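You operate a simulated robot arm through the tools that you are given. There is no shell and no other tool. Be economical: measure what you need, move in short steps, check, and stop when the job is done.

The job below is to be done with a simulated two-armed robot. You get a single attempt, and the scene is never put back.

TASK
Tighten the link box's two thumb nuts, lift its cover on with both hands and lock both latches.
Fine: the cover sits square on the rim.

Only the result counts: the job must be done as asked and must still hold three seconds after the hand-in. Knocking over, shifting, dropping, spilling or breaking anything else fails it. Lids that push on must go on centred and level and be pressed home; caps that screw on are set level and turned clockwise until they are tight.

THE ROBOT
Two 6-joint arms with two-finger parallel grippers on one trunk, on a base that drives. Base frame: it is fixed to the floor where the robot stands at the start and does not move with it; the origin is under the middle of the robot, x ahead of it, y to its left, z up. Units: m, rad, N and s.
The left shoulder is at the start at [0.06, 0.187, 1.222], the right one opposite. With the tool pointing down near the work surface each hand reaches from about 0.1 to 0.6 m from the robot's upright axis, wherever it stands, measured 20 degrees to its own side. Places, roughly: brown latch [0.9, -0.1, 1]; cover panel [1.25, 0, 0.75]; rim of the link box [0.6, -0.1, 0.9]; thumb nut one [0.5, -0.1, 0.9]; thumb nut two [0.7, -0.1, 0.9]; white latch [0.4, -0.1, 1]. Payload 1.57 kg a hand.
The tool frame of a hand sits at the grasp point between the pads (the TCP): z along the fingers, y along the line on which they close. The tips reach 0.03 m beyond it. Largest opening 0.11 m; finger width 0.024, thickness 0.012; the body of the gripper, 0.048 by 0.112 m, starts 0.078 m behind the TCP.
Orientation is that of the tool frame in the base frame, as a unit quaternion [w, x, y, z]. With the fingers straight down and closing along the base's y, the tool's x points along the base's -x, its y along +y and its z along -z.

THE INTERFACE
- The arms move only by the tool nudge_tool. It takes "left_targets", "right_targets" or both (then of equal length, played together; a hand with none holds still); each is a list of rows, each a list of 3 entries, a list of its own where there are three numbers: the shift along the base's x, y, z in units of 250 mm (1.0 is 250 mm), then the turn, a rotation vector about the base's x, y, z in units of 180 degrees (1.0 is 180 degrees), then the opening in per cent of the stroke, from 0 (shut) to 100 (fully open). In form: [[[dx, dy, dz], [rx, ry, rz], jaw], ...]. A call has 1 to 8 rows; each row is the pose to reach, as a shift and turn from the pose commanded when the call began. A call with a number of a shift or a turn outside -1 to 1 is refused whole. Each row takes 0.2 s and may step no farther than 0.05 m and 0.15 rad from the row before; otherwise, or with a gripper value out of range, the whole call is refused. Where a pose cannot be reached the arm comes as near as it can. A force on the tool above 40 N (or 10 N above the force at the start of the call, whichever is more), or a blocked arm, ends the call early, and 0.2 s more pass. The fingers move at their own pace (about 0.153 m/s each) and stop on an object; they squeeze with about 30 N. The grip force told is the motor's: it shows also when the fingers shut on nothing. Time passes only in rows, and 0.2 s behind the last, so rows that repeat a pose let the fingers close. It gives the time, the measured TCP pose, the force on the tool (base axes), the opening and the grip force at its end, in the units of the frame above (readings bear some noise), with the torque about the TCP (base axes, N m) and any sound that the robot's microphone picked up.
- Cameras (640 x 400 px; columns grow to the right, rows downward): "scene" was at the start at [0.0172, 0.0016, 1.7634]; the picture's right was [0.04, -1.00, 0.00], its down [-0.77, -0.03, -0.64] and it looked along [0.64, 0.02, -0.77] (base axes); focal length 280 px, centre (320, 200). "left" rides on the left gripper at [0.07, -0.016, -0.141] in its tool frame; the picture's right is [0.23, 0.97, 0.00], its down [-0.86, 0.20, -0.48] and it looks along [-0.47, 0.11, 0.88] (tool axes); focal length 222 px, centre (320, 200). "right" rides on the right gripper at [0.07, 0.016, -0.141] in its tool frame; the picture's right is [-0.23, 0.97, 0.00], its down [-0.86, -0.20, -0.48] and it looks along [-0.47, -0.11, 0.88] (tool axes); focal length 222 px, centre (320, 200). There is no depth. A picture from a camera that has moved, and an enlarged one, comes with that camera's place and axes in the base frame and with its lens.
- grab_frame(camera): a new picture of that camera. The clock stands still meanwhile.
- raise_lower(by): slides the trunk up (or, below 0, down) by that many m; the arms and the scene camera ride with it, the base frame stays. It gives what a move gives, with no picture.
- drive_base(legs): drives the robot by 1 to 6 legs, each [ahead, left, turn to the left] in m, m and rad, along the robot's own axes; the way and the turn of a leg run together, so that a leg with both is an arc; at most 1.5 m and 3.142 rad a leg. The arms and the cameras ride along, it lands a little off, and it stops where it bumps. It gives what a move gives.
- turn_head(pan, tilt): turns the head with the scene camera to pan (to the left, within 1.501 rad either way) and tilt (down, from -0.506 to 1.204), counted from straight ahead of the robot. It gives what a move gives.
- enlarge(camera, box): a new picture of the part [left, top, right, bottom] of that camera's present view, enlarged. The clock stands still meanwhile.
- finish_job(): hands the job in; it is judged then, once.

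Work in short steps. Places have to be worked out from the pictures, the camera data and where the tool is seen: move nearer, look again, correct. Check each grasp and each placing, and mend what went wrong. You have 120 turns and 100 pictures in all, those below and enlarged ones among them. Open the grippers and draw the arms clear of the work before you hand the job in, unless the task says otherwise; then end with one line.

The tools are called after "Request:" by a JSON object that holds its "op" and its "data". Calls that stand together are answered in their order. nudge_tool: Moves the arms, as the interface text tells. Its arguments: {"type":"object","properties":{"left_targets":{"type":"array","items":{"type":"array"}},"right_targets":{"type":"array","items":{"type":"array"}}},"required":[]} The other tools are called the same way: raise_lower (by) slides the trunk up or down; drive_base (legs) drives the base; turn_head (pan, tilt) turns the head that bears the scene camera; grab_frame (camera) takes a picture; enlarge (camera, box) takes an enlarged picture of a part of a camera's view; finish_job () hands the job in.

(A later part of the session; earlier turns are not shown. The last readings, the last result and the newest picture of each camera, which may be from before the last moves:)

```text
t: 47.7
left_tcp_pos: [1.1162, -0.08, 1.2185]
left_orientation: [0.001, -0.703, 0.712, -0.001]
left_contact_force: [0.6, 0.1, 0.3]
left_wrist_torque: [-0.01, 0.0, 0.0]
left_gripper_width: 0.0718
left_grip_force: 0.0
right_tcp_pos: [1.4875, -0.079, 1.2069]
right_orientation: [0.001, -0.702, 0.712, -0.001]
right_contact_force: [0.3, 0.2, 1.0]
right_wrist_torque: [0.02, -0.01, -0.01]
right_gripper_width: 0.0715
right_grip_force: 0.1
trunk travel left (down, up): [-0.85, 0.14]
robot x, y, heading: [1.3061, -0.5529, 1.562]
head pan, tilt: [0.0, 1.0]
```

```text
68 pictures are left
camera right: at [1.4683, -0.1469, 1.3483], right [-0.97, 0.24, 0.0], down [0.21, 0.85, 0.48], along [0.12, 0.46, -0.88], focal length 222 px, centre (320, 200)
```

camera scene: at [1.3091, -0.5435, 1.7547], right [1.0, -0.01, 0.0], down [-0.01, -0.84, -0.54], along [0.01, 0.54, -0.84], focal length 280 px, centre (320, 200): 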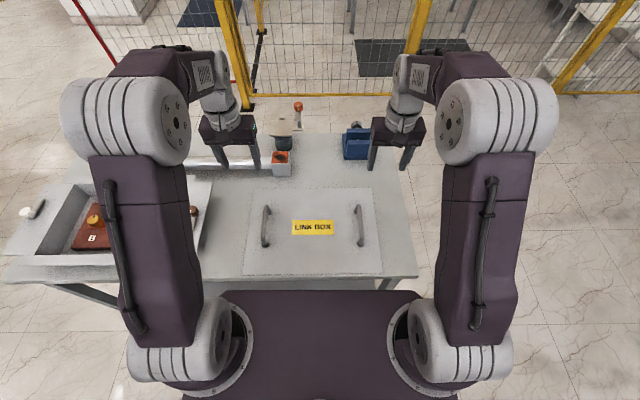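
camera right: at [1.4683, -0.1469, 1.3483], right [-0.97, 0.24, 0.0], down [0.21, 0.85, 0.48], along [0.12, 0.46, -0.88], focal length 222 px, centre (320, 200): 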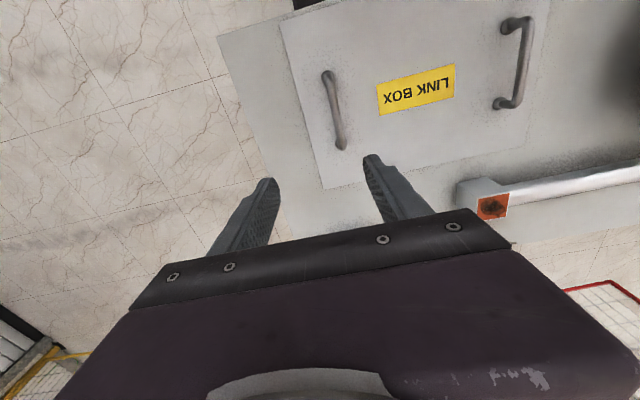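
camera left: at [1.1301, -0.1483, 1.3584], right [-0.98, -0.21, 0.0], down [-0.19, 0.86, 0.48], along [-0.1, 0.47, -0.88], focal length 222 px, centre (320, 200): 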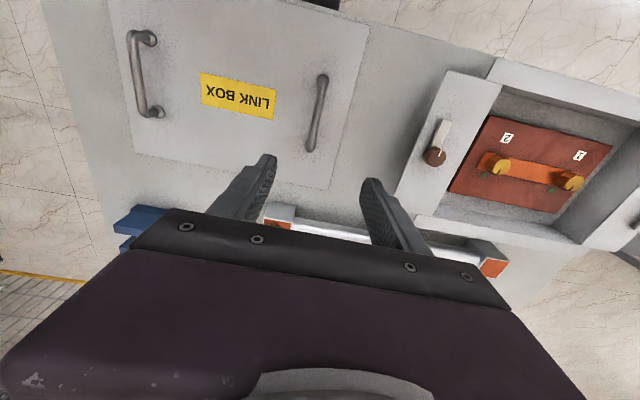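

Triangulated, the handles are at (1.124,-0.09) and (1.4545,-0.09), with bars near z 0.885 and square to the base. I lower both hands to just above them.

Request:
{"op": "nudge_tool", "data": {"left_targets": [[[0.005, -0.007, -0.163], [0, 0, 0], 65], [[0.011, -0.013, -0.327], [0, 0, 0], 65], [[0.016, -0.02, -0.49], [0, 0, 0], 65], [[0.021, -0.027, -0.653], [0, 0, 0], 65], [[0.027, -0.033, -0.817], [0, 0, 0], 65], [[0.032, -0.04, -0.98], [0, 0, 0], 65]], "right_targets": [[[-0.022, -0.007, -0.156], [0, 0, 0], 65], [[-0.044, -0.015, -0.311], [0, 0, 0], 65], [[-0.066, -0.022, -0.467], [0, 0, 0], 65], [[-0.088, -0.029, -0.623], [0, 0, 0], 65], [[-0.11, -0.037, -0.778], [0, 0, 0], 65], [[-0.132, -0.044, -0.934], [0, 0, 0], 65]]}}

Request:
{"op": "grab_frame", "data": {"camera": "left"}}

Request:
{"op": "grab_frame", "data": {"camera": "right"}}

Request:
{"op": "enlarge", "data": {"camera": "scene", "box": [230, 160, 400, 290]}}

```text
t: 49.1
left_tcp_pos: [1.1224, -0.0868, 0.9714]
left_orientation: [-0.001, -0.703, 0.712, 0.0]
left_contact_force: [0.0, 1.0, -0.3]
left_wrist_torque: [-0.02, -0.02, 0.02]
left_gripper_width: 0.0717
left_grip_force: 0.1
right_tcp_pos: [1.4553, -0.088, 0.9736]
right_orientation: [0.001, -0.702, 0.712, 0.0]
right_contact_force: [0.6, -0.2, -0.7]
right_wrist_torque: [0.01, 0.04, -0.01]
right_gripper_width: 0.0715
right_grip_force: 0.0
trunk travel left (down, up): [-0.85, 0.14]
robot x, y, heading: [1.311, -0.5526, 1.561]
head pan, tilt: [0.0, 1.0]
```

```text
67 pictures are left
camera left: at [1.1363, -0.1571, 1.1131], right [-0.98, -0.21, 0.0], down [-0.19, 0.86, 0.48], along [-0.1, 0.47, -0.88], focal length 222 px, centre (320, 200)
```

left: 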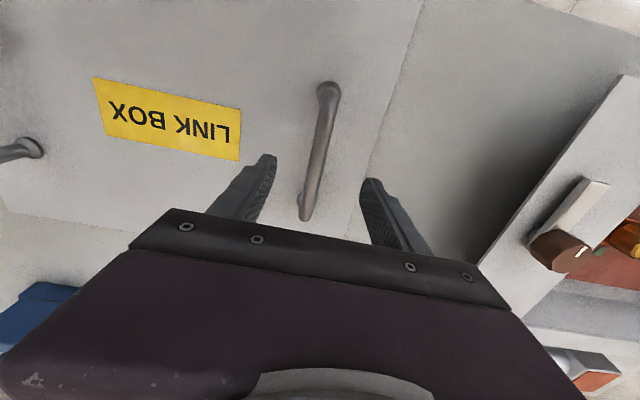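

```text
66 pictures are left
camera right: at [1.4375, -0.1569, 1.1145], right [-0.97, 0.24, 0.0], down [0.21, 0.85, 0.48], along [0.12, 0.46, -0.88], focal length 222 px, centre (320, 200)
```

right: 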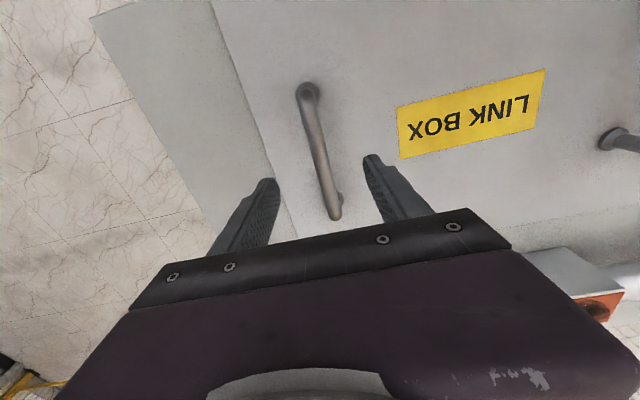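

```text
3.08 times, centred on (315, 225) of scene
camera zoom: at [1.3105, -0.5416, 1.7548], right [1.0, -0.01, 0.0], down [-0.01, -0.84, -0.54], along [0.01, 0.54, -0.84], focal length 863 px, centre (335, 123)
```

zoom: 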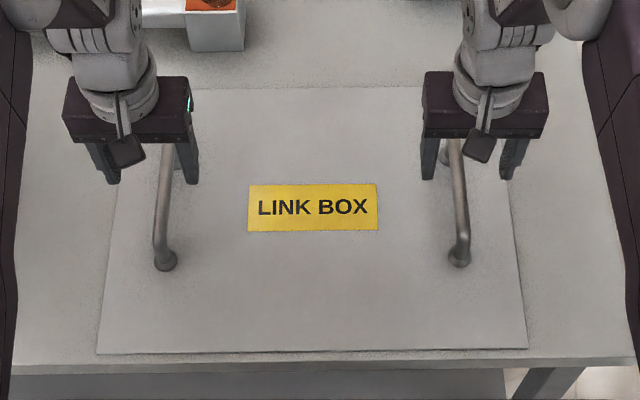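

Both handles sit well between the open fingers. I lower to TCP z≈0.893, with the tips just above the cover, and then look.

Request:
{"op": "nudge_tool", "data": {"left_targets": [[[0.008, -0.014, -0.15], [0, 0, 0], 65], [[0.008, -0.014, -0.26], [0, 0, 0], 65], [[0.008, -0.014, -0.314], [0, 0, 0], 65]], "right_targets": [[[-0.006, -0.012, -0.15], [0, 0, 0], 65], [[-0.006, -0.012, -0.26], [0, 0, 0], 65], [[-0.006, -0.012, -0.322], [0, 0, 0], 65]]}}

Request:
{"op": "enlarge", "data": {"camera": "left", "box": [180, 80, 460, 255]}}

Request:
{"op": "enlarge", "data": {"camera": "scene", "box": [230, 160, 400, 290]}}

```text
t: 49.9
left_tcp_pos: [1.126, -0.0938, 0.8943]
left_orientation: [0.0, -0.703, 0.711, 0.0]
left_contact_force: [-0.1, -0.8, -0.4]
left_wrist_torque: [-0.03, -0.01, -0.02]
left_gripper_width: 0.0714
left_grip_force: 0.0
right_tcp_pos: [1.4537, -0.0922, 0.8921]
right_orientation: [-0.001, -0.702, 0.712, 0.0]
right_contact_force: [0.2, -0.1, -0.3]
right_wrist_torque: [-0.03, -0.02, 0.0]
right_gripper_width: 0.0714
right_grip_force: 0.0
trunk travel left (down, up): [-0.85, 0.14]
robot x, y, heading: [1.3085, -0.5525, 1.562]
head pan, tilt: [0.0, 1.0]
```

```text
2.29 times, centred on (320, 168) of left
camera zoom: at [1.1408, -0.1627, 1.0356], right [-0.98, -0.21, 0.0], down [-0.19, 0.86, 0.48], along [-0.1, 0.47, -0.88], focal length 508 px, centre (320, 274)
```

zoom: 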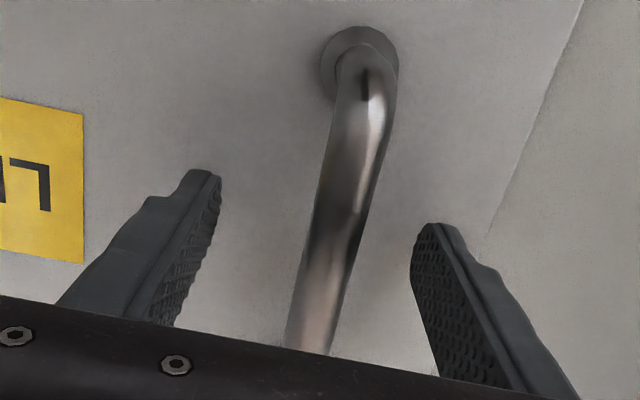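

```text
3.08 times, centred on (315, 225) of scene
camera zoom: at [1.3109, -0.5442, 1.7548], right [1.0, -0.01, 0.0], down [-0.01, -0.84, -0.54], along [0.01, 0.54, -0.84], focal length 863 px, centre (335, 123)
```

zoom: 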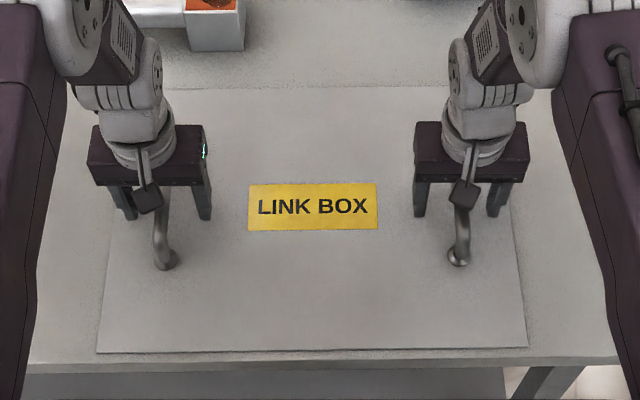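

The bar is centred between the pads at TCP height. I close both hands on the handles.

Request:
{"op": "nudge_tool", "data": {"left_targets": [[[0, 0, 0], [0, 0, 0], 0], [[0, 0, 0], [0, 0, 0], 0], [[0, 0, 0], [0, 0, 0], 0]], "right_targets": [[[0, 0, 0], [0, 0, 0], 0], [[0, 0, 0], [0, 0, 0], 0], [[0, 0, 0], [0, 0, 0], 0]]}}

Request:
{"op": "enlarge", "data": {"camera": "left", "box": [180, 80, 460, 255]}}

Request:
{"op": "enlarge", "data": {"camera": "right", "box": [180, 80, 460, 255]}}

```text
t: 50.9
left_tcp_pos: [1.1261, -0.0924, 0.8949]
left_orientation: [0.0, -0.704, 0.71, 0.0]
left_contact_force: [-0.3, 0.9, -1.3]
left_wrist_torque: [-0.01, -0.01, 0.53]
left_gripper_width: 0.0156
left_grip_force: 30.4
right_tcp_pos: [1.456, -0.0915, 0.893]
right_orientation: [0.0, -0.703, 0.712, -0.001]
right_contact_force: [0.7, -0.7, 1.6]
right_wrist_torque: [0.16, 0.01, 0.79]
right_gripper_width: 0.0161
right_grip_force: 30.3
trunk travel left (down, up): [-0.85, 0.14]
robot x, y, heading: [1.3097, -0.554, 1.563]
head pan, tilt: [0.0, 1.0]
stopped in row 3 (left hand): the force on the tool passed its limit at 41 N (the readings are from after the stop); the commanded pose is now the measured one
```

```text
2.29 times, centred on (320, 168) of left
camera zoom: at [1.1395, -0.1622, 1.0354], right [-0.98, -0.22, 0.0], down [-0.19, 0.86, 0.48], along [-0.1, 0.47, -0.88], focal length 508 px, centre (320, 274)
```

zoom: 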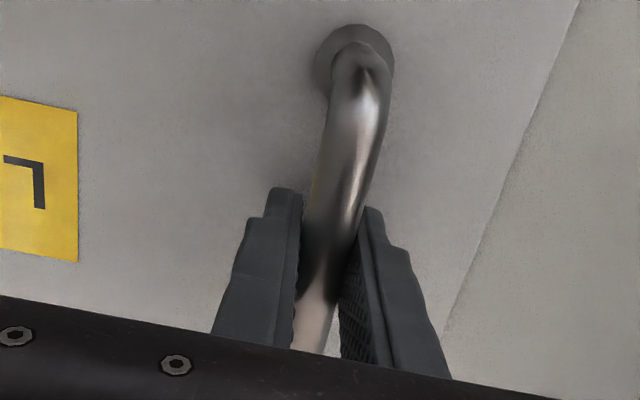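

```text
2.29 times, centred on (320, 168) of right
camera zoom: at [1.4368, -0.1616, 1.0341], right [-0.97, 0.24, 0.0], down [0.21, 0.85, 0.48], along [0.12, 0.46, -0.88], focal length 508 px, centre (320, 274)
```

zoom: 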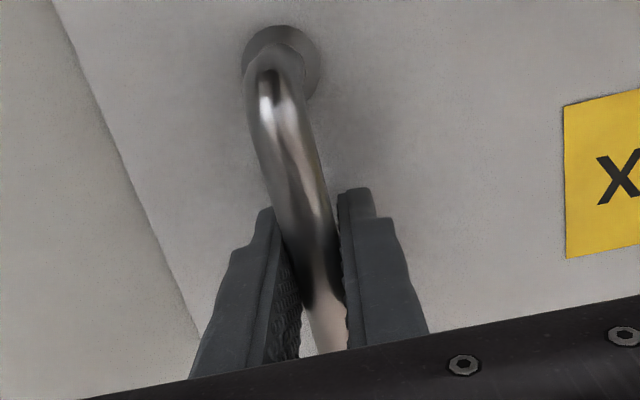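

Both hands hold a 16 mm bar. I test-lift the cover 2 cm with both hands together.

Request:
{"op": "nudge_tool", "data": {"left_targets": [[[0, 0, 0.02], [0, 0, 0], 0], [[0, 0, 0.05], [0, 0, 0], 0], [[0, 0, 0.08], [0, 0, 0], 0]], "right_targets": [[[0, 0, 0.02], [0, 0, 0], 0], [[0, 0, 0.05], [0, 0, 0], 0], [[0, 0, 0.08], [0, 0, 0], 0]]}}

Request:
{"op": "grab_frame", "data": {"camera": "scene"}}

```text
t: 51.7
left_tcp_pos: [1.1252, -0.0917, 0.9138]
left_orientation: [0.0, -0.703, 0.711, 0.0]
left_contact_force: [-16.3, 4.3, -5.6]
left_wrist_torque: [0.09, -0.12, 0.51]
left_gripper_width: 0.0157
left_grip_force: 30.4
right_tcp_pos: [1.4539, -0.0926, 0.9135]
right_orientation: [0.0, -0.701, 0.713, -0.003]
right_contact_force: [16.3, -4.0, -7.0]
right_wrist_torque: [-0.21, 0.13, 0.7]
right_gripper_width: 0.0158
right_grip_force: 30.4
trunk travel left (down, up): [-0.85, 0.14]
robot x, y, heading: [1.3138, -0.551, 1.559]
head pan, tilt: [0.0, 1.0]
```

```text
60 pictures are left
camera scene: at [1.3105, -0.5417, 1.7546], right [1.0, -0.01, 0.0], down [-0.01, -0.84, -0.54], along [0.01, 0.54, -0.84], focal length 280 px, centre (320, 200)
```

scene: 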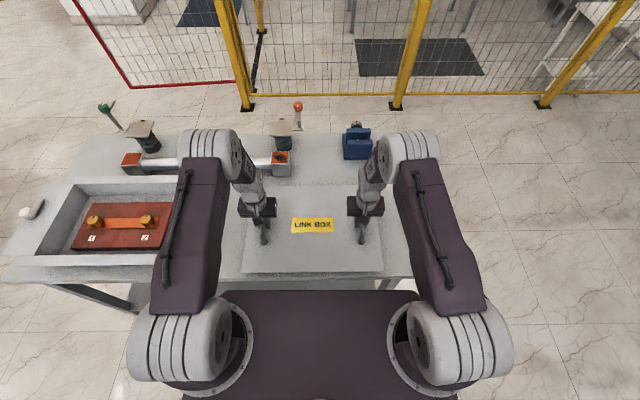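

The cover is up at about 1.3 kg, shared evenly, with the hands squeezing 16 N toward each other. I ease that and lift another 18 cm to clear the brown latch on the way over.

Request:
{"op": "nudge_tool", "data": {"left_targets": [[[-0.004, 0, 0.09], [0, 0, 0], 0], [[-0.008, 0, 0.18], [0, 0, 0], 0], [[-0.008, 0, 0.27], [0, 0, 0], 0], [[-0.008, 0, 0.36], [0, 0, 0], 0], [[-0.008, 0, 0.45], [0, 0, 0], 0], [[-0.008, 0, 0.54], [0, 0, 0], 0], [[-0.008, 0, 0.63], [0, 0, 0], 0], [[-0.008, 0, 0.72], [0, 0, 0], 0]], "right_targets": [[[0.004, 0, 0.09], [0, 0, 0], 0], [[0.008, 0, 0.18], [0, 0, 0], 0], [[0.008, 0, 0.27], [0, 0, 0], 0], [[0.008, 0, 0.36], [0, 0, 0], 0], [[0.008, 0, 0.45], [0, 0, 0], 0], [[0.008, 0, 0.54], [0, 0, 0], 0], [[0.008, 0, 0.63], [0, 0, 0], 0], [[0.008, 0, 0.72], [0, 0, 0], 0]]}}

Request:
{"op": "grab_frame", "data": {"camera": "scene"}}

```text
t: 52.6
left_tcp_pos: [1.1259, -0.0938, 0.9828]
left_orientation: [0.0, -0.704, 0.711, 0.0]
left_contact_force: [4.5, 4.4, -7.4]
left_wrist_torque: [-0.77, -0.02, 0.64]
left_gripper_width: 0.0156
left_grip_force: 30.4
right_tcp_pos: [1.4559, -0.0928, 0.9823]
right_orientation: [-0.002, -0.703, 0.711, -0.002]
right_contact_force: [-3.6, -3.4, -6.1]
right_wrist_torque: [0.62, 0.02, 0.69]
right_gripper_width: 0.0161
right_grip_force: 29.8
trunk travel left (down, up): [-0.85, 0.14]
robot x, y, heading: [1.3126, -0.5519, 1.56]
head pan, tilt: [0.0, 1.0]
stopped in row 4 (left hand): the force on the tool passed its limit at 43 N (the readings are from after the stop); the commanded pose is now the measured one
```

```text
59 pictures are left
camera scene: at [1.3106, -0.5422, 1.7546], right [1.0, -0.01, 0.0], down [-0.01, -0.84, -0.54], along [0.01, 0.54, -0.84], focal length 280 px, centre (320, 200)
```

scene: 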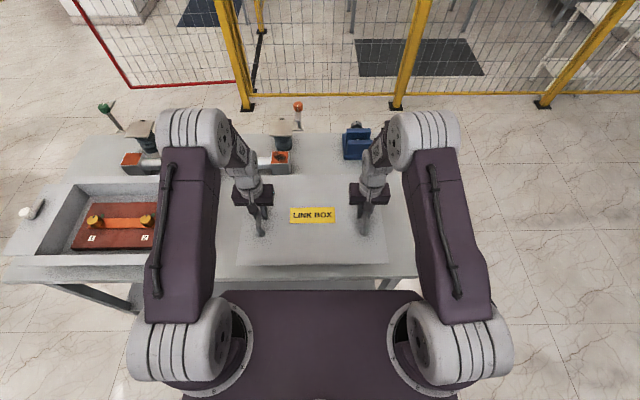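

The stiff loop between the two hands tripped the limit. The trunk moves both hands together, so I use it to lift the rest of the way.

Request:
{"op": "raise_lower", "data": {"by": 0.11}}

Request:
{"op": "grab_frame", "data": {"camera": "scene"}}

```text
t: 54.0
left_tcp_pos: [1.1252, -0.0925, 1.0933]
left_orientation: [0.001, -0.703, 0.711, -0.001]
left_contact_force: [8.3, 5.0, -5.8]
left_wrist_torque: [0.32, 0.05, 0.78]
left_gripper_width: 0.0158
left_grip_force: 30.0
right_tcp_pos: [1.4569, -0.0917, 1.0929]
right_orientation: [-0.001, -0.702, 0.712, 0.0]
right_contact_force: [-9.1, -5.7, -6.3]
right_wrist_torque: [-0.48, -0.1, 0.81]
right_gripper_width: 0.0156
right_grip_force: 29.7
trunk travel left (down, up): [-0.96, 0.03]
robot x, y, heading: [1.311, -0.5518, 1.561]
head pan, tilt: [0.0, 1.0]
```

```text
58 pictures are left
camera scene: at [1.3106, -0.5411, 1.8646], right [1.0, -0.01, 0.0], down [-0.01, -0.84, -0.54], along [0.01, 0.54, -0.84], focal length 280 px, centre (320, 200)
```

scene: 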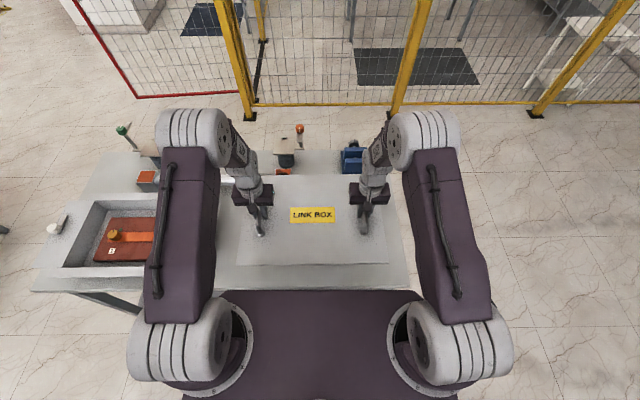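

The cover's underside is at about 1.04, above the latches. The rim triangulates to z≈0.928 with its centre near (0.640,-0.067), so I drive left 0.653 m to bring the cover over it.

Request:
{"op": "drive_base", "data": {"legs": [[0.01, 0.653, 0]]}}

Request:
{"op": "grab_frame", "data": {"camera": "scene"}}

Request:
{"op": "grab_frame", "data": {"camera": "left"}}

Request:
{"op": "grab_frame", "data": {"camera": "right"}}

```text
t: 57.6
left_tcp_pos: [0.4722, -0.0701, 1.0932]
left_orientation: [0.0, -0.7, 0.714, 0.0]
left_contact_force: [13.1, 5.0, -5.8]
left_wrist_torque: [-0.07, 0.06, 0.76]
left_gripper_width: 0.0156
left_grip_force: 30.4
right_tcp_pos: [0.803, -0.0723, 1.0918]
right_orientation: [-0.002, -0.698, 0.716, 0.0]
right_contact_force: [-13.4, -5.1, -6.4]
right_wrist_torque: [-0.09, -0.09, 0.73]
right_gripper_width: 0.0159
right_grip_force: 29.6
trunk travel left (down, up): [-0.96, 0.03]
robot x, y, heading: [0.6537, -0.5297, 1.547]
head pan, tilt: [0.0, 1.0]
```

```text
57 pictures are left
camera scene: at [0.6537, -0.5196, 1.8647], right [1.0, -0.02, 0.0], down [-0.02, -0.84, -0.54], along [0.01, 0.54, -0.84], focal length 280 px, centre (320, 200)
```

scene: 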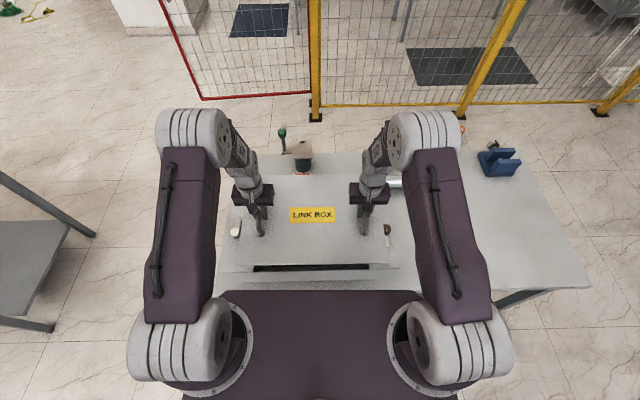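

```text
56 pictures are left
camera left: at [0.4864, -0.1385, 1.2345], right [-0.98, -0.21, 0.0], down [-0.18, 0.86, 0.48], along [-0.1, 0.47, -0.88], focal length 222 px, centre (320, 200)
```

left: 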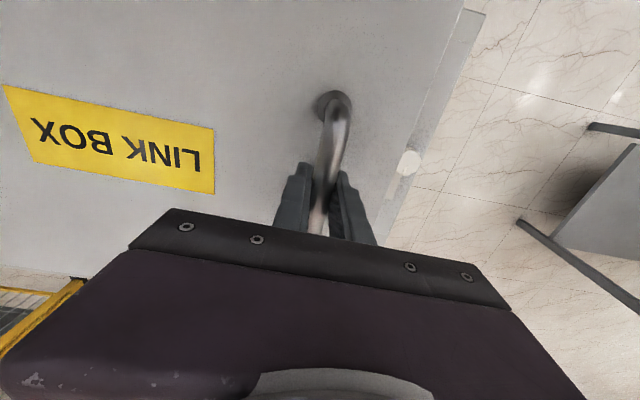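

```text
55 pictures are left
camera right: at [0.7845, -0.1399, 1.2331], right [-0.97, 0.25, 0.0], down [0.22, 0.85, 0.48], along [0.12, 0.46, -0.88], focal length 222 px, centre (320, 200)
```

right: 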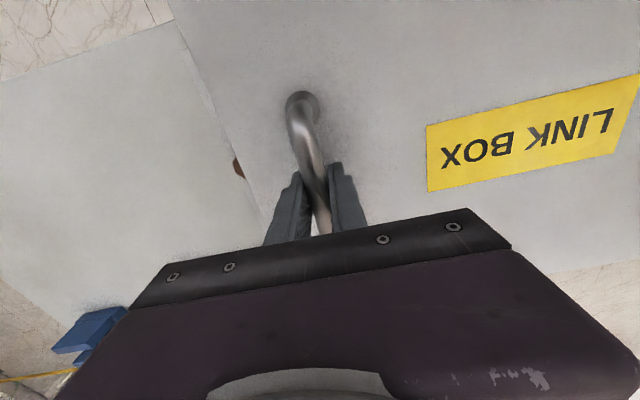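

The cover hangs over the box, yawed about -0.8° from the drive. I lower the trunk 7 cm so I can judge the alignment near the rim.

Request:
{"op": "raise_lower", "data": {"by": -0.07}}

Request:
{"op": "enlarge", "data": {"camera": "scene", "box": [210, 160, 410, 285]}}

Request:
{"op": "grab_frame", "data": {"camera": "left"}}

Request:
{"op": "grab_frame", "data": {"camera": "right"}}

```text
t: 58.7
left_tcp_pos: [0.4713, -0.0699, 1.0238]
left_orientation: [0.0, -0.7, 0.714, 0.0]
left_contact_force: [4.1, 4.2, -5.9]
left_wrist_torque: [0.19, 0.04, 0.7]
left_gripper_width: 0.0157
left_grip_force: 30.4
right_tcp_pos: [0.8021, -0.0719, 1.022]
right_orientation: [-0.002, -0.698, 0.716, -0.001]
right_contact_force: [-4.1, -4.1, -5.9]
right_wrist_torque: [-0.32, -0.09, 0.8]
right_gripper_width: 0.0156
right_grip_force: 29.9
trunk travel left (down, up): [-0.89, 0.1]
robot x, y, heading: [0.6526, -0.5356, 1.55]
head pan, tilt: [0.0, 1.0]
```

```text
3.20 times, centred on (310, 222) of scene
camera zoom: at [0.6515, -0.5199, 1.7947], right [1.0, -0.02, 0.0], down [-0.02, -0.84, -0.54], along [0.01, 0.54, -0.84], focal length 898 px, centre (352, 128)
```

zoom: 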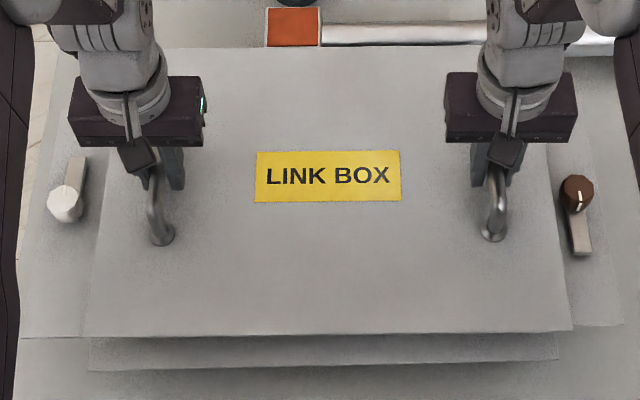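

```text
53 pictures are left
camera left: at [0.4851, -0.1385, 1.1644], right [-0.98, -0.21, 0.0], down [-0.18, 0.86, 0.48], along [-0.1, 0.47, -0.88], focal length 222 px, centre (320, 200)
```

left: 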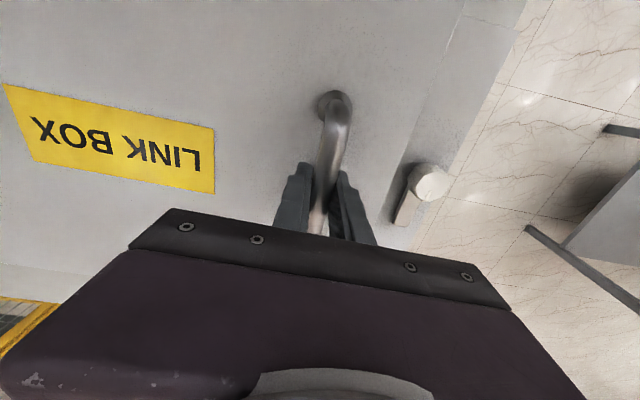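

```text
52 pictures are left
camera right: at [0.7831, -0.1403, 1.1633], right [-0.97, 0.25, 0.0], down [0.22, 0.85, 0.47], along [0.12, 0.46, -0.88], focal length 222 px, centre (320, 200)
```

right: 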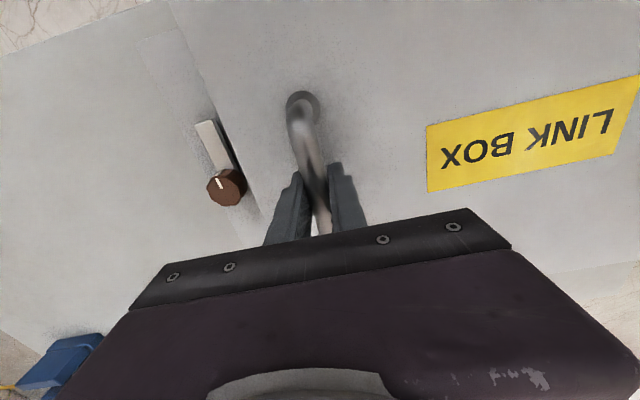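

Against the rim, the cover reads about 7 mm too far +x, 10 mm too far +y, and 0.9° clockwise. I correct all three together with both hands.

Request:
{"op": "nudge_tool", "data": {"left_targets": [[[-0.01, -0.017, 0], [0, 0, 0.0016], 0], [[-0.02, -0.034, 0], [0, 0, 0.0032], 0], [[-0.03, -0.05, 0], [0, 0, 0.0048], 0], [[-0.03, -0.05, 0], [0, 0, 0.0048], 0]], "right_targets": [[[-0.01, -0.01, 0], [0, 0, 0.0016], 0], [[-0.02, -0.02, 0], [0, 0, 0.0032], 0], [[-0.03, -0.03, 0], [0, 0, 0.0048], 0], [[-0.03, -0.03, 0], [0, 0, 0.0048], 0]]}}

Request:
{"op": "raise_lower", "data": {"by": -0.028}}

Request:
{"op": "enlarge", "data": {"camera": "scene", "box": [210, 160, 410, 285]}}

```text
t: 59.7
left_tcp_pos: [0.4637, -0.082, 1.0233]
left_orientation: [0.0, -0.704, 0.71, 0.0]
left_contact_force: [2.6, 5.0, -6.4]
left_wrist_torque: [0.16, 0.04, 0.75]
left_gripper_width: 0.0157
left_grip_force: 29.7
right_tcp_pos: [0.7926, -0.0786, 1.0218]
right_orientation: [-0.001, -0.704, 0.71, -0.002]
right_contact_force: [-1.8, -5.0, -6.7]
right_wrist_torque: [-0.26, -0.03, 0.77]
right_gripper_width: 0.0157
right_grip_force: 30.0
trunk travel left (down, up): [-0.89, 0.1]
robot x, y, heading: [0.6488, -0.5313, 1.548]
head pan, tilt: [0.0, 1.0]
```

```text
t: 60.5
left_tcp_pos: [0.4633, -0.0822, 0.9951]
left_orientation: [0.001, -0.705, 0.709, -0.001]
left_contact_force: [2.9, 4.8, -5.9]
left_wrist_torque: [-0.04, 0.0, 0.73]
left_gripper_width: 0.0156
left_grip_force: 30.2
right_tcp_pos: [0.7945, -0.0783, 0.9934]
right_orientation: [-0.002, -0.704, 0.71, -0.001]
right_contact_force: [-3.8, -4.6, -6.2]
right_wrist_torque: [-0.13, -0.02, 0.75]
right_gripper_width: 0.016
right_grip_force: 30.0
trunk travel left (down, up): [-0.862, 0.128]
robot x, y, heading: [0.6491, -0.5311, 1.547]
head pan, tilt: [0.0, 1.0]
```

```text
3.20 times, centred on (310, 222) of scene
camera zoom: at [0.6513, -0.5195, 1.7666], right [1.0, -0.02, 0.0], down [-0.02, -0.84, -0.54], along [0.01, 0.54, -0.84], focal length 898 px, centre (352, 128)
```

zoom: 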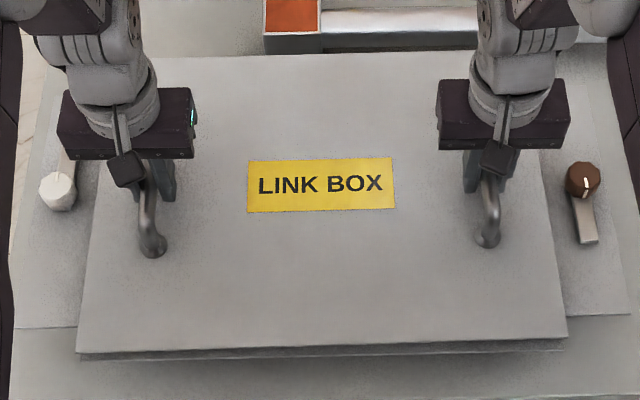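

The cover is close to the rim now. I enlarge both near corners to compare its edge with the rim edge.

Request:
{"op": "enlarge", "data": {"camera": "scene", "box": [205, 240, 305, 290]}}

Request:
{"op": "enlarge", "data": {"camera": "scene", "box": [305, 240, 405, 290]}}

```text
6.40 times, centred on (255, 265) of scene
camera zoom: at [0.6513, -0.5195, 1.7666], right [1.0, -0.02, 0.0], down [-0.02, -0.84, -0.54], along [0.01, 0.54, -0.84], focal length 1795 px, centre (736, -216)
```

zoom: 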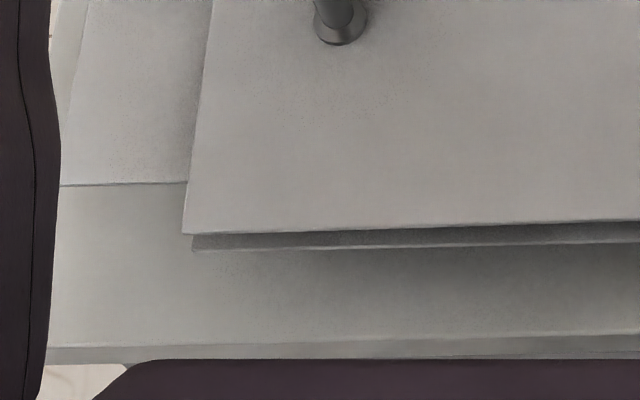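

```text
6.40 times, centred on (355, 265) of scene
camera zoom: at [0.6513, -0.5195, 1.7666], right [1.0, -0.02, 0.0], down [-0.02, -0.84, -0.54], along [0.01, 0.54, -0.84], focal length 1795 px, centre (96, -216)
```

zoom: 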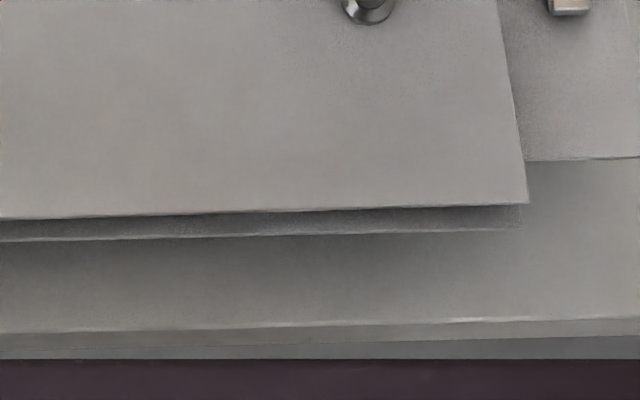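

The x centres agree within 1 mm, and the cover is about 0.35° too far counter-clockwise and 1 mm too far +y. I correct that and lower both hands slowly.

Request:
{"op": "nudge_tool", "data": {"left_targets": [[[-0.002, 0, 0], [0, 0, -0.001], 0], [[-0.002, 0, 0], [0, 0, -0.0019], 0], [[-0.002, 0, -0.012], [0, 0, -0.0019], 0], [[-0.002, 0, -0.024], [0, 0, -0.0019], 0], [[-0.002, 0, -0.036], [0, 0, -0.0019], 0], [[-0.002, 0, -0.048], [0, 0, -0.0019], 0]], "right_targets": [[[-0.002, -0.004, 0], [0, 0, -0.001], 0], [[-0.002, -0.008, 0], [0, 0, -0.0019], 0], [[-0.002, -0.008, -0.009], [0, 0, -0.0019], 0], [[-0.002, -0.008, -0.019], [0, 0, -0.0019], 0], [[-0.002, -0.008, -0.03], [0, 0, -0.0019], 0], [[-0.002, -0.008, -0.041], [0, 0, -0.0019], 0]]}}

Request:
{"op": "enlarge", "data": {"camera": "scene", "box": [205, 240, 305, 290]}}

Request:
{"op": "enlarge", "data": {"camera": "scene", "box": [305, 240, 405, 290]}}

```text
t: 61.9
left_tcp_pos: [0.4632, -0.0824, 0.9836]
left_orientation: [0.0, -0.703, 0.712, -0.001]
left_contact_force: [-3.1, 3.9, -5.8]
left_wrist_torque: [0.15, 0.03, 0.72]
left_gripper_width: 0.0158
left_grip_force: 30.3
right_tcp_pos: [0.7933, -0.0815, 0.9844]
right_orientation: [-0.003, -0.702, 0.712, -0.001]
right_contact_force: [1.6, -3.9, -6.8]
right_wrist_torque: [-0.31, -0.02, 0.72]
right_gripper_width: 0.0156
right_grip_force: 30.1
trunk travel left (down, up): [-0.862, 0.128]
robot x, y, heading: [0.6496, -0.5295, 1.547]
head pan, tilt: [0.0, 1.0]
```

```text
6.40 times, centred on (255, 265) of scene
camera zoom: at [0.6513, -0.5196, 1.7667], right [1.0, -0.02, 0.0], down [-0.02, -0.84, -0.54], along [0.01, 0.54, -0.84], focal length 1795 px, centre (736, -216)
```

zoom: 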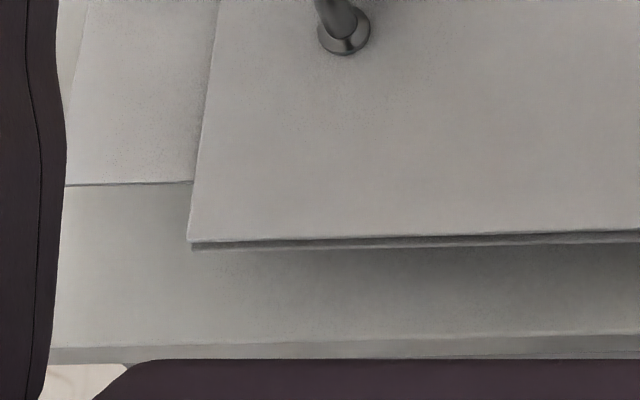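

```text
6.40 times, centred on (355, 265) of scene
camera zoom: at [0.6513, -0.5196, 1.7667], right [1.0, -0.02, 0.0], down [-0.02, -0.84, -0.54], along [0.01, 0.54, -0.84], focal length 1795 px, centre (96, -216)
```

zoom: 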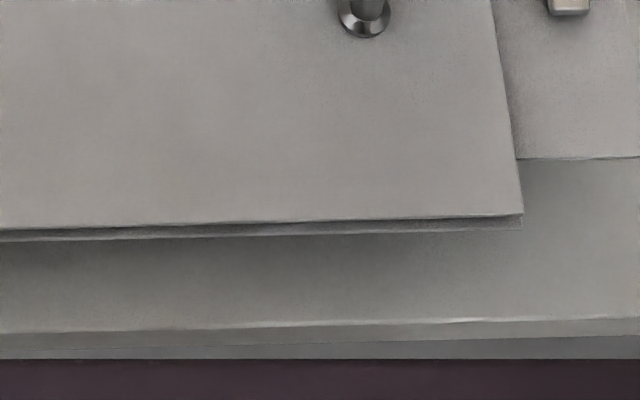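

The cover is aligned within about 1 mm and 0.25°, still hovering. I lower on in 2 mm steps with a tiny final trim.

Request:
{"op": "nudge_tool", "data": {"left_targets": [[[0, 0, -0.008], [0, 0, -0.0005], 0], [[0, 0, -0.016], [0, 0, -0.001], 0], [[0, 0, -0.024], [0, 0, -0.001], 0], [[0, 0, -0.032], [0, 0, -0.001], 0]], "right_targets": [[[0, -0.002, -0.008], [0, 0, -0.0005], 0], [[0, -0.004, -0.016], [0, 0, -0.001], 0], [[0, -0.004, -0.024], [0, 0, -0.001], 0], [[0, -0.004, -0.032], [0, 0, -0.001], 0]]}}

```text
t: 62.9
left_tcp_pos: [0.464, -0.0835, 0.98]
left_orientation: [0.003, -0.702, 0.713, 0.003]
left_contact_force: [0.1, 5.3, 29.5]
left_wrist_torque: [-0.03, 0.01, 0.72]
left_gripper_width: 0.0158
left_grip_force: 30.0
right_tcp_pos: [0.793, -0.0846, 0.9787]
right_orientation: [-0.002, -0.701, 0.713, 0.001]
right_contact_force: [-3.2, -1.3, -6.1]
right_wrist_torque: [-0.22, 0.01, 0.49]
right_gripper_width: 0.0157
right_grip_force: 29.8
trunk travel left (down, up): [-0.862, 0.128]
robot x, y, heading: [0.6538, -0.5288, 1.55]
head pan, tilt: [0.0, 1.0]
```

The left end has touched, with 30 N upward, while the right is still about 1-2 mm up. I ease the left and lower the right slightly.

Request:
{"op": "nudge_tool", "data": {"left_targets": [[[0, 0, 0.004], [0, 0, 0], 0], [[0, 0, 0.006], [0, 0, 0], 0], [[0, 0, 0.006], [0, 0, 0], 0]], "right_targets": [[[0, 0, -0.006], [0, 0, 0], 0], [[0, 0, -0.011], [0, 0, 0], 0], [[0, 0, -0.015], [0, 0, 0], 0]]}}

Request:
{"op": "enlarge", "data": {"camera": "scene", "box": [205, 240, 305, 290]}}

Request:
{"op": "enlarge", "data": {"camera": "scene", "box": [305, 240, 405, 290]}}

```text
t: 63.6
left_tcp_pos: [0.4632, -0.0841, 0.9787]
left_orientation: [0.003, -0.702, 0.712, 0.0]
left_contact_force: [1.6, 14.8, 12.3]
left_wrist_torque: [0.43, 0.05, 0.71]
left_gripper_width: 0.0159
left_grip_force: 30.0
right_tcp_pos: [0.7942, -0.0839, 0.975]
right_orientation: [0.001, -0.701, 0.713, 0.002]
right_contact_force: [0.9, -2.6, 30.6]
right_wrist_torque: [0.07, 0.02, 0.71]
right_gripper_width: 0.0159
right_grip_force: 30.2
trunk travel left (down, up): [-0.862, 0.128]
robot x, y, heading: [0.6548, -0.5292, 1.551]
head pan, tilt: [0.0, 1.0]
```

```text
6.40 times, centred on (255, 265) of scene
camera zoom: at [0.6515, -0.5247, 1.767], right [1.0, -0.02, 0.0], down [-0.02, -0.84, -0.54], along [0.01, 0.54, -0.84], focal length 1795 px, centre (736, -216)
```

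zoom: 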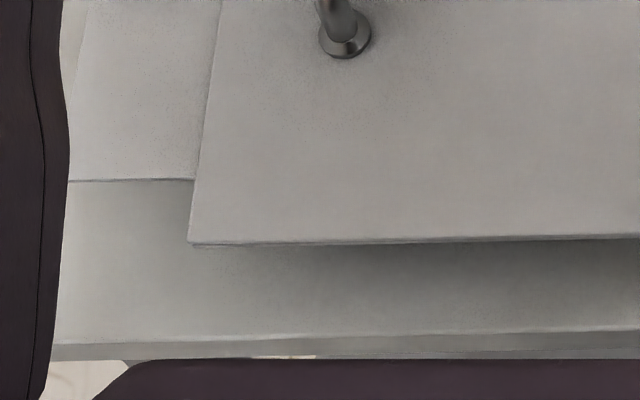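

```text
6.40 times, centred on (355, 265) of scene
camera zoom: at [0.6515, -0.5247, 1.767], right [1.0, -0.02, 0.0], down [-0.02, -0.84, -0.54], along [0.01, 0.54, -0.84], focal length 1795 px, centre (96, -216)
```

zoom: 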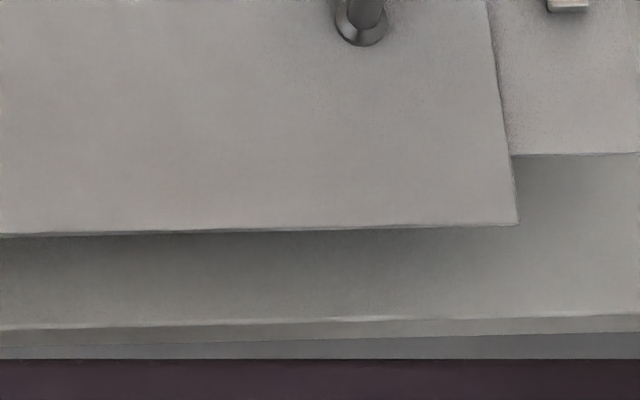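

Both ends rest on the rim, and the cover's edge runs parallel to it. I relax the residual forces, open both hands and rise clear.

Request:
{"op": "nudge_tool", "data": {"left_targets": [[[0, 0.004, 0.003], [0, 0, 0], 0], [[0, 0.006, 0.004], [0, 0, 0], 45], [[0, 0.006, 0.004], [0, 0, 0], 45], [[0, 0.006, 0.004], [0, 0, 0], 45]], "right_targets": [[[0, 0, 0.006], [0, 0, 0], 0], [[0, 0, 0.008], [0, 0, 0], 45], [[0, 0, 0.008], [0, 0, 0], 45], [[0, 0, 0.008], [0, 0, 0], 45]]}}

Request:
{"op": "nudge_tool", "data": {"left_targets": [[[0, 0, 0.1], [0, 0, 0], 50], [[0, 0, 0.25], [0, 0, 0], 50], [[0, 0, 0.4], [0, 0, 0], 50], [[0, 0, 0.55], [0, 0, 0], 50], [[-0.05, 0.1, 0.7], [0, 0, 0], 50], [[-0.05, 0.2, 0.8], [0, 0, 0], 50]], "right_targets": [[[0, 0, 0.1], [0, 0, 0], 50], [[0, 0, 0.25], [0, 0, 0], 50], [[0, 0, 0.4], [0, 0, 0], 50], [[0, 0, 0.55], [0, 0, 0], 50], [[0.05, 0.1, 0.7], [0, 0, 0], 50], [[0.05, 0.2, 0.8], [0, 0, 0], 50]]}}

Request:
{"op": "enlarge", "data": {"camera": "scene", "box": [210, 160, 410, 285]}}

Request:
{"op": "grab_frame", "data": {"camera": "left"}}

Request:
{"op": "grab_frame", "data": {"camera": "right"}}

```text
t: 64.7
left_tcp_pos: [0.4642, -0.0821, 0.9774]
left_orientation: [0.001, -0.702, 0.712, -0.001]
left_contact_force: [-0.1, 0.3, -0.2]
left_wrist_torque: [0.01, 0.01, 0.04]
left_gripper_width: 0.0492
left_grip_force: 0.1
right_tcp_pos: [0.7935, -0.0834, 0.9742]
right_orientation: [-0.001, -0.7, 0.714, -0.001]
right_contact_force: [-0.1, 0.7, 0.0]
right_wrist_torque: [0.02, -0.04, -0.01]
right_gripper_width: 0.0495
right_grip_force: 0.1
trunk travel left (down, up): [-0.862, 0.128]
robot x, y, heading: [0.6527, -0.5324, 1.547]
head pan, tilt: [0.0, 1.0]
```

```text
t: 66.0
left_tcp_pos: [0.4507, -0.0304, 1.178]
left_orientation: [0.0, -0.702, 0.712, -0.002]
left_contact_force: [-0.3, 0.5, -0.1]
left_wrist_torque: [-0.01, 0.0, 0.0]
left_gripper_width: 0.055
left_grip_force: 0.0
right_tcp_pos: [0.8083, -0.0316, 1.1742]
right_orientation: [-0.002, -0.701, 0.713, -0.001]
right_contact_force: [-0.7, 0.6, 0.8]
right_wrist_torque: [-0.04, -0.03, -0.03]
right_gripper_width: 0.0551
right_grip_force: 0.2
trunk travel left (down, up): [-0.862, 0.128]
robot x, y, heading: [0.6507, -0.5314, 1.551]
head pan, tilt: [0.0, 1.0]
```

```text
3.20 times, centred on (310, 222) of scene
camera zoom: at [0.6514, -0.5187, 1.7666], right [1.0, -0.02, 0.0], down [-0.02, -0.84, -0.54], along [0.01, 0.54, -0.84], focal length 898 px, centre (352, 128)
```

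zoom: 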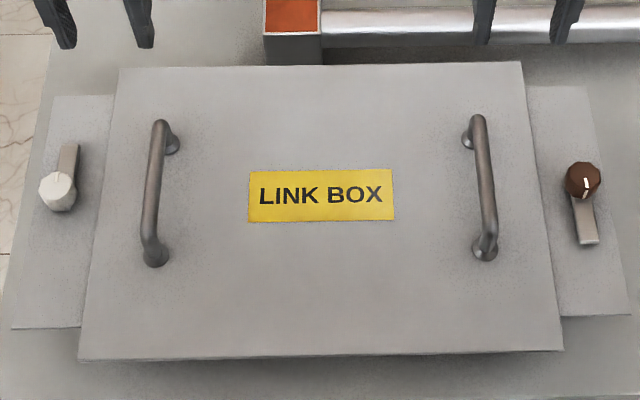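

```text
43 pictures are left
camera left: at [0.4647, -0.0989, 1.3192], right [-0.98, -0.21, 0.0], down [-0.19, 0.86, 0.48], along [-0.1, 0.47, -0.88], focal length 222 px, centre (320, 200)
```

left: 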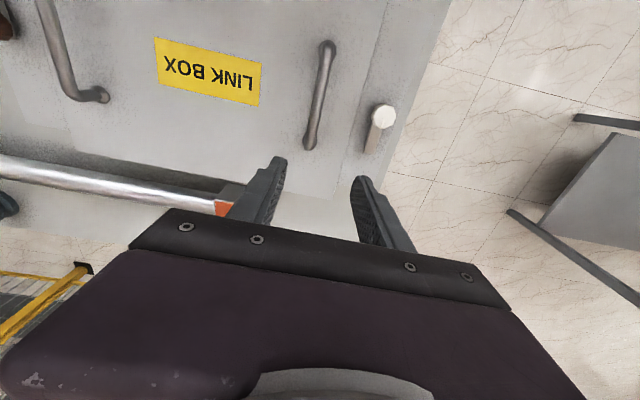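

```text
42 pictures are left
camera right: at [0.7892, -0.1002, 1.3158], right [-0.97, 0.24, 0.0], down [0.22, 0.85, 0.48], along [0.12, 0.46, -0.88], focal length 222 px, centre (320, 200)
```

right: 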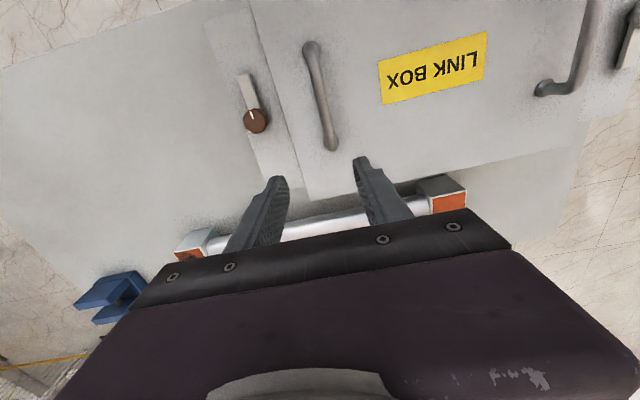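

The cover sits at x 0.398–0.857, y -0.240–0.100, which matches the rim within 2 mm. The latch knobs triangulate to about (0.361,-0.071) and (0.897,-0.070), so I move a hand above each.

Request:
{"op": "nudge_tool", "data": {"left_targets": [[[-0.09, -0.041, -0.118], [0, 0, 0.02], 60], [[-0.18, -0.082, -0.236], [0, 0, 0.05], 60], [[-0.27, -0.123, -0.354], [0, 0, 0.08], 60], [[-0.36, -0.164, -0.472], [0, 0, 0.1], 60]], "right_targets": [[[0.089, -0.039, -0.115], [0, 0, 0.02], 60], [[0.178, -0.077, -0.23], [0, 0, 0.05], 60], [[0.267, -0.116, -0.344], [0, 0, 0.08], 60], [[0.355, -0.154, -0.457], [0, 0, 0.1], 60]]}}

Request:
{"op": "grab_frame", "data": {"camera": "left"}}

Request:
{"op": "grab_frame", "data": {"camera": "right"}}

Request:
{"op": "enlarge", "data": {"camera": "scene", "box": [205, 180, 285, 240]}}

Request:
{"op": "enlarge", "data": {"camera": "scene", "box": [350, 180, 430, 240]}}

```text
t: 67.0
left_tcp_pos: [0.3611, -0.0736, 1.0604]
left_orientation: [-0.001, 0.805, -0.594, 0.0]
left_contact_force: [0.4, -0.3, -0.4]
left_wrist_torque: [-0.01, -0.01, 0.01]
left_gripper_width: 0.0661
left_grip_force: 0.1
right_tcp_pos: [0.896, -0.0719, 1.0585]
right_orientation: [0.001, 0.805, -0.594, 0.0]
right_contact_force: [-0.7, -0.2, 0.3]
right_wrist_torque: [0.01, 0.01, 0.01]
right_gripper_width: 0.0658
right_grip_force: 0.1
trunk travel left (down, up): [-0.862, 0.128]
robot x, y, heading: [0.6477, -0.5311, 1.554]
head pan, tilt: [0.0, 1.0]
```

```text
41 pictures are left
camera left: at [0.3964, -0.1345, 1.2012], right [-0.86, -0.5, 0.0], down [-0.44, 0.76, 0.48], along [-0.24, 0.41, -0.88], focal length 222 px, centre (320, 200)
```

left: 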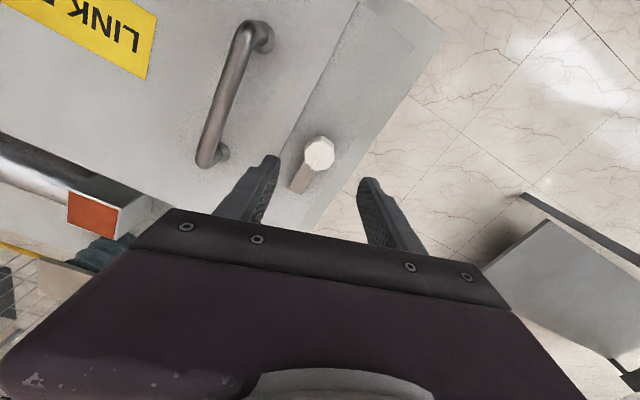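

```text
40 pictures are left
camera right: at [0.8998, -0.1429, 1.2001], right [-1.0, -0.07, 0.0], down [-0.06, 0.88, 0.48], along [-0.03, 0.48, -0.88], focal length 222 px, centre (320, 200)
```

right: 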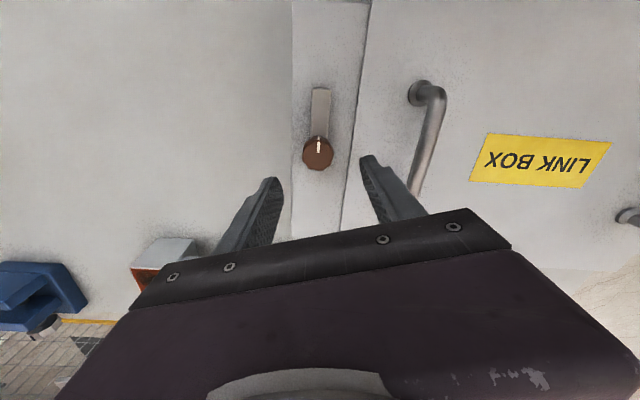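

```text
6.67 times, centred on (245, 210) of scene
camera zoom: at [0.6512, -0.5212, 1.7668], right [1.0, -0.02, 0.0], down [-0.02, -0.84, -0.54], along [0.01, 0.54, -0.84], focal length 1870 px, centre (820, 133)
```

zoom: 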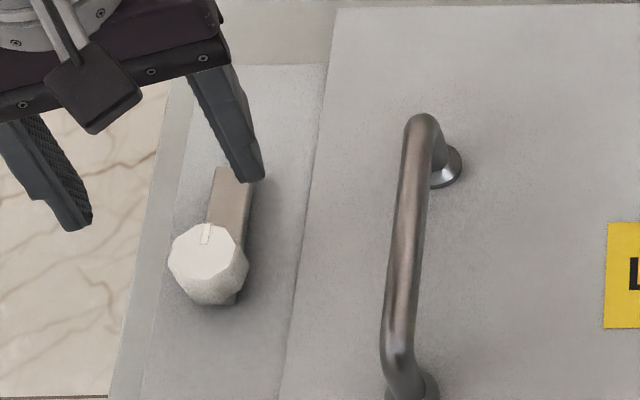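

```text
6.67 times, centred on (390, 210) of scene
camera zoom: at [0.6512, -0.5212, 1.7668], right [1.0, -0.02, 0.0], down [-0.02, -0.84, -0.54], along [0.01, 0.54, -0.84], focal length 1870 px, centre (-147, 133)
```

zoom: 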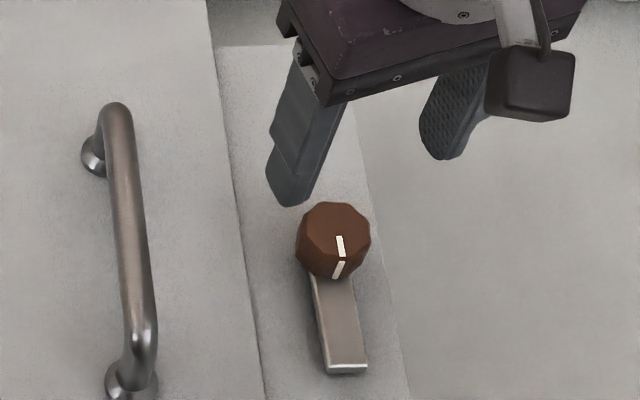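

Both knob tops are at z≈0.978, at (0.363,-0.078) and (0.8965,-0.076), with each index along its bar. I lower both hands to TCP 0.985, grip the knobs and look.

Request:
{"op": "nudge_tool", "data": {"left_targets": [[[0.008, -0.017, -0.15], [0, 0, 0], 60], [[0.008, -0.017, -0.302], [0, 0, 0], 60], [[0.008, -0.017, -0.302], [0, 0, 0], 40], [[0.008, -0.017, -0.302], [0, 0, 0], 20], [[0.008, -0.017, -0.302], [0, 0, 0], 20]], "right_targets": [[[0.002, -0.016, -0.15], [0, 0, 0], 60], [[0.002, -0.016, -0.294], [0, 0, 0], 60], [[0.002, -0.016, -0.294], [0, 0, 0], 40], [[0.002, -0.016, -0.294], [0, 0, 0], 20], [[0.002, -0.016, -0.294], [0, 0, 0], 20]]}}

Request:
{"op": "enlarge", "data": {"camera": "left", "box": [220, 110, 420, 235]}}

Request:
{"op": "enlarge", "data": {"camera": "right", "box": [220, 110, 420, 235]}}

```text
t: 68.2
left_tcp_pos: [0.3629, -0.0765, 0.9843]
left_orientation: [-0.001, 0.804, -0.594, 0.0]
left_contact_force: [-17.7, -2.1, -6.1]
left_wrist_torque: [0.07, 0.43, 0.01]
left_gripper_width: 0.0372
left_grip_force: 8.5
right_tcp_pos: [0.8961, -0.075, 0.9868]
right_orientation: [0.0, 0.804, -0.595, 0.0]
right_contact_force: [18.5, 3.9, -3.2]
right_wrist_torque: [0.34, -0.43, -0.04]
right_gripper_width: 0.0392
right_grip_force: 9.6
trunk travel left (down, up): [-0.862, 0.128]
robot x, y, heading: [0.6522, -0.5328, 1.551]
head pan, tilt: [0.0, 1.0]
```

```text
3.20 times, centred on (320, 172) of left
camera zoom: at [0.3993, -0.1376, 1.1241], right [-0.86, -0.5, 0.0], down [-0.44, 0.76, 0.48], along [-0.24, 0.41, -0.88], focal length 711 px, centre (320, 288)
```

zoom: 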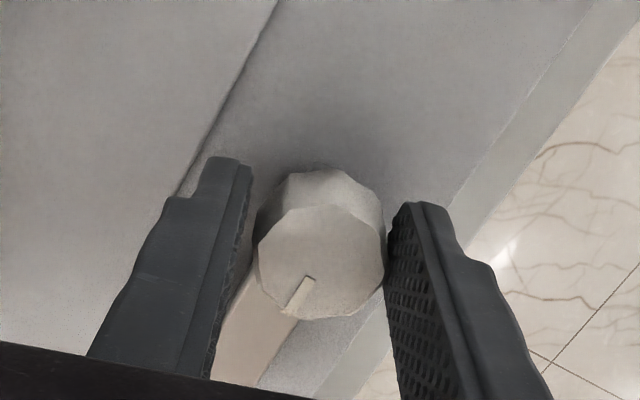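

```text
3.20 times, centred on (320, 172) of right
camera zoom: at [0.9005, -0.1457, 1.1285], right [-1.0, -0.07, 0.0], down [-0.06, 0.88, 0.48], along [-0.03, 0.48, -0.88], focal length 711 px, centre (320, 288)
```

zoom: 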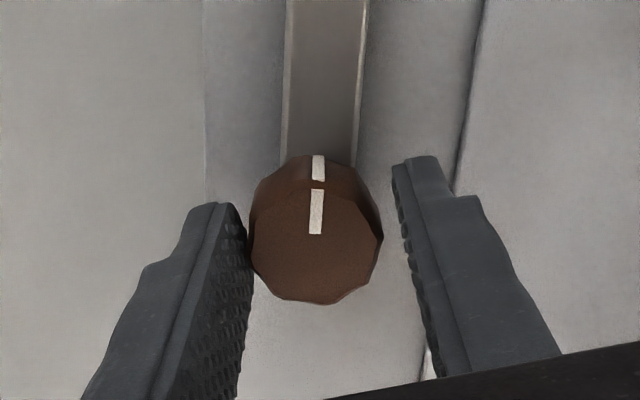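

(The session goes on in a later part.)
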